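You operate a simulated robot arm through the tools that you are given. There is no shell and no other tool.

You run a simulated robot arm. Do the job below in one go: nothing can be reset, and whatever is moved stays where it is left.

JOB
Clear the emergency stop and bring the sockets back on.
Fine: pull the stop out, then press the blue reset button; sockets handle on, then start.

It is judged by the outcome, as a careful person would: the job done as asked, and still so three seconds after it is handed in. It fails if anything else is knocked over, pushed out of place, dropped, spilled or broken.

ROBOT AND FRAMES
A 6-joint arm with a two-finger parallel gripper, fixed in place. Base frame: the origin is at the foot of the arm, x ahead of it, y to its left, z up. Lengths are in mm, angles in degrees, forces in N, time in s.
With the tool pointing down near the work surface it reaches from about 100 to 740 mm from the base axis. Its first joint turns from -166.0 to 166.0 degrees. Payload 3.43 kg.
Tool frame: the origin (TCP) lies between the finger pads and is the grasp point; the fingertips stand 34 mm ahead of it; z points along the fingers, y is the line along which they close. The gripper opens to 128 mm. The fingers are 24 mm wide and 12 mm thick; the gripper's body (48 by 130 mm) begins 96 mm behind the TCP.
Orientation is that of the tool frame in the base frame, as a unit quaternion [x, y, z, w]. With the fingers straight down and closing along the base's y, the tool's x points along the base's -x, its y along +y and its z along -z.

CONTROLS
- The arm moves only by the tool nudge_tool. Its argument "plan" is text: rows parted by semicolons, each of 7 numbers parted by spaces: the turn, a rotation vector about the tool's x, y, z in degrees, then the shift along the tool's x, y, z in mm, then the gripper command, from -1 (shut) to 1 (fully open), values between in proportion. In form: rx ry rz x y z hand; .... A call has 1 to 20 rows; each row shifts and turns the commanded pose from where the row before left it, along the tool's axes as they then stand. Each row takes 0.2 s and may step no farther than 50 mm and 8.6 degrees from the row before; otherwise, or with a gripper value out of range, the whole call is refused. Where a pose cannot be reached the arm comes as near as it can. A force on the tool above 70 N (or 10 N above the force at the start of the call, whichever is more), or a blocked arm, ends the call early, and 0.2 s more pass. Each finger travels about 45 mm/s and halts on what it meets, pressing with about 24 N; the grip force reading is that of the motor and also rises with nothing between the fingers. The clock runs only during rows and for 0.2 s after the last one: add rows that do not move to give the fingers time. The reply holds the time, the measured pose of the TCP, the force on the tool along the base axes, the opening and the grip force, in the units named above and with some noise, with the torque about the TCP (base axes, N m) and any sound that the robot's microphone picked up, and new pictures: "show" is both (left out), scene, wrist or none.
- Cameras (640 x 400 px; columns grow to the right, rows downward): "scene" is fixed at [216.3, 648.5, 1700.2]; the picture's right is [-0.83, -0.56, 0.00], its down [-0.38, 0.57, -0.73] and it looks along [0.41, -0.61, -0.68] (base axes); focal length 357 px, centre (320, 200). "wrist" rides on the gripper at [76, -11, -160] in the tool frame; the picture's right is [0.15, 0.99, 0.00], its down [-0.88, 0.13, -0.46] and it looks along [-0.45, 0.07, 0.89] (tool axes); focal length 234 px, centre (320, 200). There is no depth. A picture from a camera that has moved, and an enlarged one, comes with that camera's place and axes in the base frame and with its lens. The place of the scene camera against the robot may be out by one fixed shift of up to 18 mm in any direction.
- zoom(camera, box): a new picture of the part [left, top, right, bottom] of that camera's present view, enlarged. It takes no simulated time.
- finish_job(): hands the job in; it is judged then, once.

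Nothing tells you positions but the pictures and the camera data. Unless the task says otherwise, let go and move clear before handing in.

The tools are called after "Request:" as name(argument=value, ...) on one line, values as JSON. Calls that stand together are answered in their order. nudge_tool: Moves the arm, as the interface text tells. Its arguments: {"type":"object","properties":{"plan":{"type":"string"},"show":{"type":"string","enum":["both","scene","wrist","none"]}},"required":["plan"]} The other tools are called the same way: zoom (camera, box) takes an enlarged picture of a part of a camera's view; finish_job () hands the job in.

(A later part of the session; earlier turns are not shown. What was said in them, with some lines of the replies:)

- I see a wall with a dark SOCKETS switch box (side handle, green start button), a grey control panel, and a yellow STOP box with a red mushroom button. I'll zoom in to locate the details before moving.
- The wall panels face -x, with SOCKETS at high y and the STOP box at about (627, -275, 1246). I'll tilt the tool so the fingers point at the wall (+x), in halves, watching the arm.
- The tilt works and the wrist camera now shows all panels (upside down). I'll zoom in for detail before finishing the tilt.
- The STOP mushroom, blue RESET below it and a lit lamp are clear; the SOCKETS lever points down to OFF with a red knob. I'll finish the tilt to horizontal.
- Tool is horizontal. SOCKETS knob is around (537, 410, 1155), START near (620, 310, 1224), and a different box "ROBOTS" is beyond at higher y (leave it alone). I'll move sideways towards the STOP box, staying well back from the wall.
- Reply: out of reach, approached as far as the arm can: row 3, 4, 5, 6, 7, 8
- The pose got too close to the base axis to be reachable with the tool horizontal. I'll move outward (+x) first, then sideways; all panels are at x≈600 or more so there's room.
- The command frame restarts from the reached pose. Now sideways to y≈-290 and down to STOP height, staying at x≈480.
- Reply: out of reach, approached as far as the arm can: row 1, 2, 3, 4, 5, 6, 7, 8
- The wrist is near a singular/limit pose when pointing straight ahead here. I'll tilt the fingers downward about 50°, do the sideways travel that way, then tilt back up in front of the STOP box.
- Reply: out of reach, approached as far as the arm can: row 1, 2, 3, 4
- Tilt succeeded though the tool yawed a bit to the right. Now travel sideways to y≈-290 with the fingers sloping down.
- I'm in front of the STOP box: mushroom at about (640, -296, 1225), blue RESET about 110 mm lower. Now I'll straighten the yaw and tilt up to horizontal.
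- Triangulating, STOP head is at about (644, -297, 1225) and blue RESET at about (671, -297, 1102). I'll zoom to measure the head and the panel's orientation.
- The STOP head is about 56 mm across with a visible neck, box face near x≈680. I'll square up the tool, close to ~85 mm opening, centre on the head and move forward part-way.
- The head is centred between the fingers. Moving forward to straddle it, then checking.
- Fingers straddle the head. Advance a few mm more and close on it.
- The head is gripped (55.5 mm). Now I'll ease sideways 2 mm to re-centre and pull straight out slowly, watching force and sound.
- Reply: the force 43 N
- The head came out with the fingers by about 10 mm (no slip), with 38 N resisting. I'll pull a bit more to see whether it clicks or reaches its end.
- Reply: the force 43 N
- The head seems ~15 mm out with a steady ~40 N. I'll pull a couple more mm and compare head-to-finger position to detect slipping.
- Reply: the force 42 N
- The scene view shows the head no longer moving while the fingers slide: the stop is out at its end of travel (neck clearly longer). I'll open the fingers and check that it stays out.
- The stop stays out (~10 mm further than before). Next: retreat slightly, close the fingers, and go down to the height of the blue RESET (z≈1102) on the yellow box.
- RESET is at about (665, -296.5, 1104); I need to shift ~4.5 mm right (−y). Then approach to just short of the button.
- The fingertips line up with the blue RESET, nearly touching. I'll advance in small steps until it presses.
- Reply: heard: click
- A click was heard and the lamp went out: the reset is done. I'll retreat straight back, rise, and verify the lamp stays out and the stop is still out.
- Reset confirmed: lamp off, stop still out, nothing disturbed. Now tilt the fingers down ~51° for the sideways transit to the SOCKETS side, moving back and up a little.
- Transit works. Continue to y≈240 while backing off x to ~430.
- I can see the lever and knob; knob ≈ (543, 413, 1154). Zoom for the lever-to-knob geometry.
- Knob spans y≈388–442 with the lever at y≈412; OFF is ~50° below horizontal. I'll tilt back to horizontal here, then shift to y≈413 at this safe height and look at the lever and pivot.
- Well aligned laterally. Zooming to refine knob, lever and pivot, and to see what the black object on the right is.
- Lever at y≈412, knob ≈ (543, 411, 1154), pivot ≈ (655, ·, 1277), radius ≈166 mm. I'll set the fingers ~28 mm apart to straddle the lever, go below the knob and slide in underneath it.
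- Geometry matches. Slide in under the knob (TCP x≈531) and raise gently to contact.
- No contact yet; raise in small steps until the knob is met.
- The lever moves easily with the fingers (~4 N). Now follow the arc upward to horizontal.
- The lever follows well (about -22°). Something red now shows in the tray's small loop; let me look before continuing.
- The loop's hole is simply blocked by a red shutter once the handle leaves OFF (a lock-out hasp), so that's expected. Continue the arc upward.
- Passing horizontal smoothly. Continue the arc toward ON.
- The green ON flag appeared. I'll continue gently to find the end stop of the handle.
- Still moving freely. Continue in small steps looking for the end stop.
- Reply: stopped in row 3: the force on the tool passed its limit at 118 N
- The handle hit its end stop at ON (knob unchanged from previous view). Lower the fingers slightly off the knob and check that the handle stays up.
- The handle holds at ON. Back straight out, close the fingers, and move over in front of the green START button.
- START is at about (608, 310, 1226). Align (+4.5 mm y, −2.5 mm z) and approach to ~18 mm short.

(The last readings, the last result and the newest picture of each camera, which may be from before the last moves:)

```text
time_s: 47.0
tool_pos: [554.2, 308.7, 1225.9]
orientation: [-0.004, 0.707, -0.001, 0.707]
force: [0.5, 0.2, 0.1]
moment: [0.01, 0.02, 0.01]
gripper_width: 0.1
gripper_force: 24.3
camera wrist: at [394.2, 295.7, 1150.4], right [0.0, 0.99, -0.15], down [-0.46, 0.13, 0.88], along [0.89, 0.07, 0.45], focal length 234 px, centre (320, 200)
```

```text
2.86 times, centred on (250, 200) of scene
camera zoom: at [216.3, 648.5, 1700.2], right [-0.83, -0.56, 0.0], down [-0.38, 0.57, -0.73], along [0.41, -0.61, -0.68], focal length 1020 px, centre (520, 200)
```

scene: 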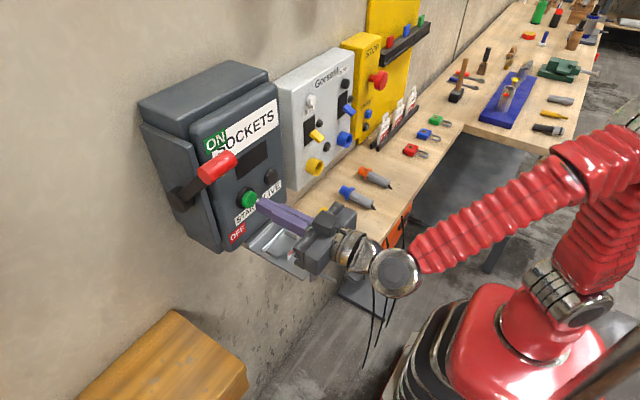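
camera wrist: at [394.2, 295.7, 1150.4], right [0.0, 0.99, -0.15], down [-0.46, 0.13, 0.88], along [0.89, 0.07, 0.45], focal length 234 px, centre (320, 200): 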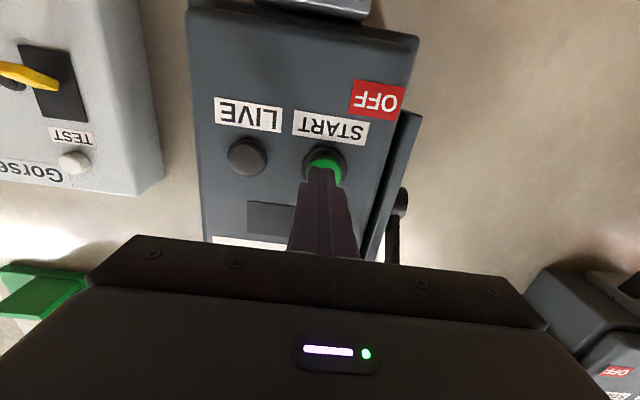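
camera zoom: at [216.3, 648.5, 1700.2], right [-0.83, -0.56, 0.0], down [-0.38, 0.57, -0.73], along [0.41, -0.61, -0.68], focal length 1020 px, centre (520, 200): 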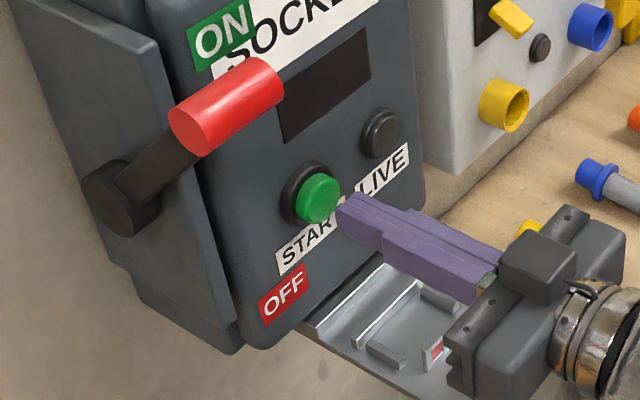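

Button centre appears at about (608, 313, 1228). Shift 4 mm left (+y), 2 mm up and press in small steps.

Request:
nudge_tool(plan="0 0 0 -2 4 0 -1; 0 0 0 0 0 10 -1; 0 0 0 0 0 3 -1; 0 0 0 0 0 3 -1; 0 0 0 0 0 0 -1", show="wrist")

```text
time_s: 48.2
tool_pos: [568.8, 313.7, 1226.3]
orientation: [-0.003, 0.707, -0.002, 0.707]
force: [-0.8, -0.8, -0.2]
moment: [-0.02, -0.02, -0.01]
gripper_width: 0.0
gripper_force: 23.9
camera wrist: at [408.1, 300.4, 1151.3], right [0.0, 0.99, -0.15], down [-0.46, 0.13, 0.88], along [0.89, 0.07, 0.45], focal length 234 px, centre (320, 200)
```

wrist: 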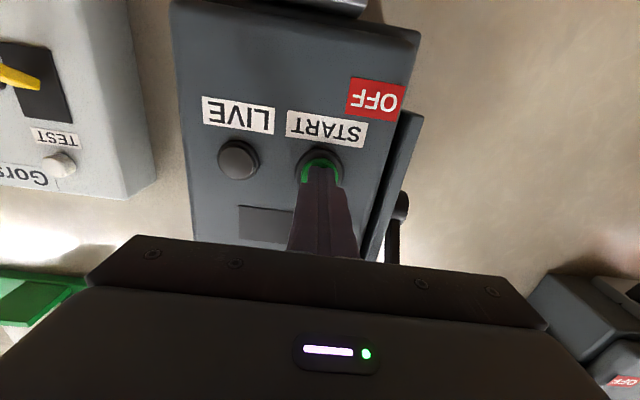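

Well centred now; continue pressing in small steps, watching for a click and the LIVE lamp.

Request:
nudge_tool(plan="0 0 0 0 0 2 -1; 0 0 0 0 0 2 -1; 0 0 0 0 0 2 -1; 0 0 0 0 0 0 -1")

Request:
zoom(camera="wrist", box=[180, 80, 400, 240])

```text
time_s: 49.2
tool_pos: [574.4, 314.2, 1225.6]
orientation: [-0.005, 0.707, 0.0, 0.707]
force: [-8.6, -1.4, -0.4]
moment: [0.05, 0.01, -0.04]
gripper_width: 0.0
gripper_force: 23.7
heard: click
camera wrist: at [414.1, 300.6, 1151.0], right [0.0, 0.99, -0.15], down [-0.46, 0.13, 0.88], along [0.89, 0.07, 0.45], focal length 234 px, centre (320, 200)
```

scene: 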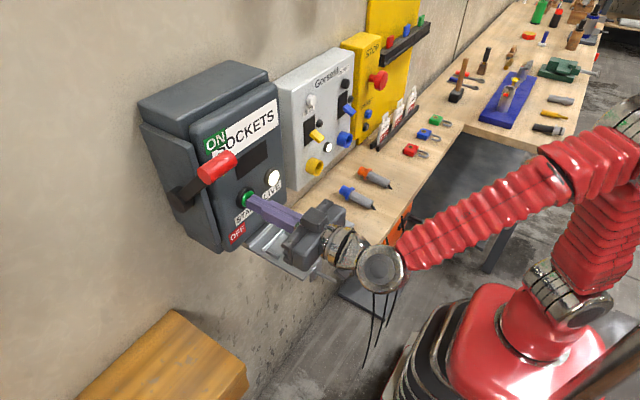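
wrist: 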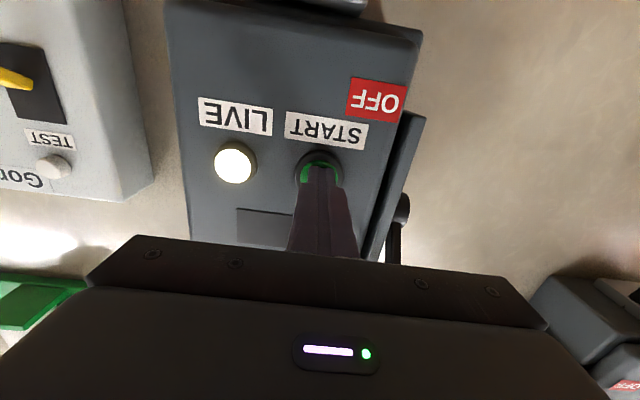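

```text
2.50 times, centred on (290, 160) of wrist
camera zoom: at [414.1, 300.6, 1151.0], right [0.0, 0.99, -0.15], down [-0.46, 0.13, 0.88], along [0.89, 0.07, 0.45], focal length 585 px, centre (395, 300)
```

zoom: 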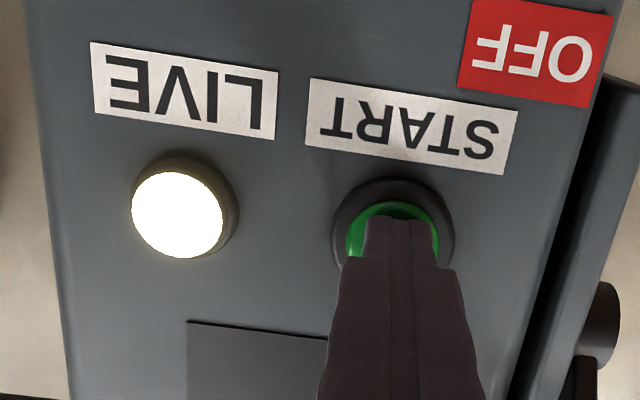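

Click heard and the LIVE lamp is lit. Retreat straight back and check everything.

Request:
nudge_tool(plan="0 0 0 0 0 -20 -1; 0 0 0 0 0 -40 -1; 0 0 0 0 0 -40 -1; 0 0 0 0 0 -40 -1; 0 0 0 0 0 0 -1; 0 0 0 0 0 0 -1; 0 0 0 0 0 0 -1; 0 0 0 0 0 0 -1")

Request:
zoom(camera="scene", box=[270, 30, 430, 190])

Request:
zoom(camera="scene", box=[130, 70, 330, 290])

```text
time_s: 51.0
tool_pos: [436.9, 315.4, 1226.7]
orientation: [-0.003, 0.707, -0.002, 0.707]
force: [-0.1, 0.5, -0.8]
moment: [0.05, 0.0, 0.04]
gripper_width: 0.2
gripper_force: 23.7
camera wrist: at [276.7, 301.8, 1152.0], right [0.0, 0.99, -0.15], down [-0.46, 0.13, 0.88], along [0.89, 0.07, 0.45], focal length 234 px, centre (320, 200)
```

scene: 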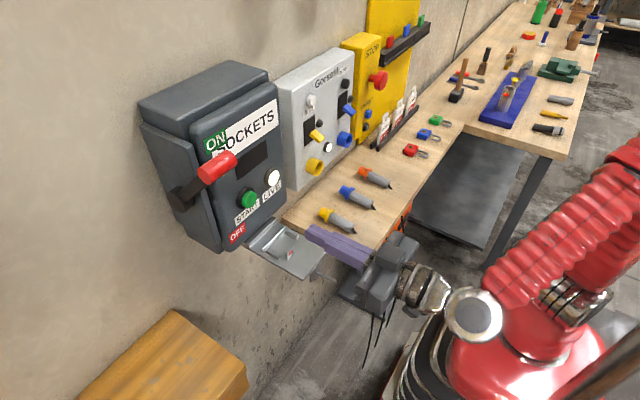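
wrist: 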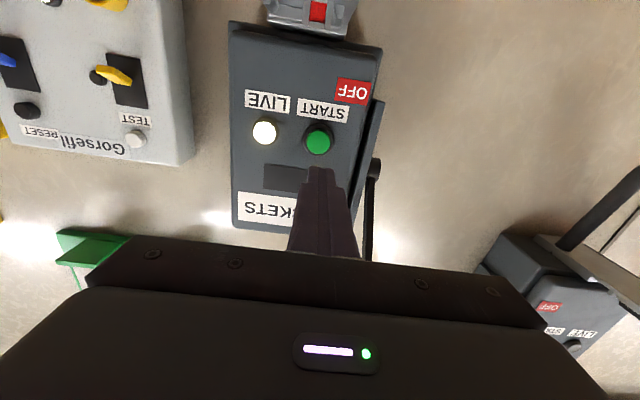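

```text
2.50 times, centred on (350, 110) of scene
camera zoom: at [216.3, 648.5, 1700.2], right [-0.83, -0.56, 0.0], down [-0.38, 0.57, -0.73], along [0.41, -0.61, -0.68], focal length 892 px, centre (245, 425)
```

zoom: 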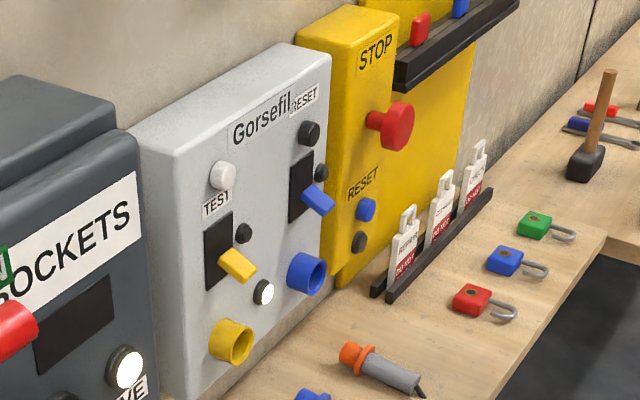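

```text
1.82 times, centred on (230, 180) of scene
camera zoom: at [216.3, 648.5, 1700.2], right [-0.83, -0.56, 0.0], down [-0.38, 0.57, -0.73], along [0.41, -0.61, -0.68], focal length 649 px, centre (484, 236)
```

zoom: 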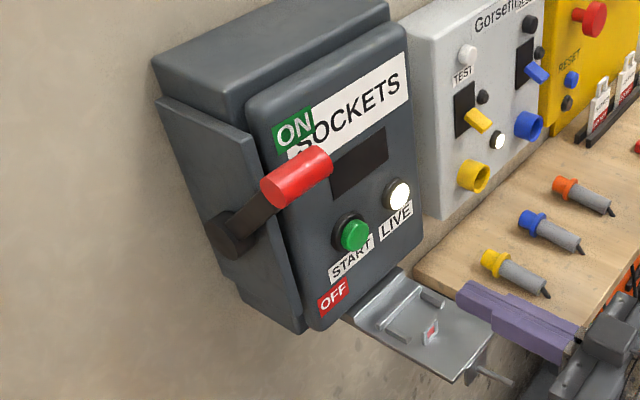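

The stop is out, its reset lamp is off, and the SOCKETS handle is at ON. The LIVE lamp and the socket panel's supply lamp have stayed lit since I released START. Nothing else has moved and the arm is clear of the wall, so I'm handing the job in.

Request:
finish_job()

```text
The job is handed in.
```

The emergency stop is cleared and the sockets are back on. I've handed the job in and don't have the verdict yet.

1. **Emergency stop:** I pulled the red STOP out until it stopped moving. It stayed out when I let go.
2. **Reset:** I pressed the blue RESET on the yellow box. It clicked and its lamp went out.
3. **Sockets handle:** I raised it from OFF to its end stop. The green ON flag showed and the handle stayed up. The tool force reached 118 N when it hit the end stop, and I saw no damage.
4. **Start:** I pressed the green START. It clicked, the LIVE lamp came on, and so did a lamp on the grey socket panel. Both were still lit about 1.5 seconds after I let go.

In the last pictures nothing else had moved, and I didn't touch the separate ROBOTS box or the grey panel's switches. The arm is backed off, clear of the wall.
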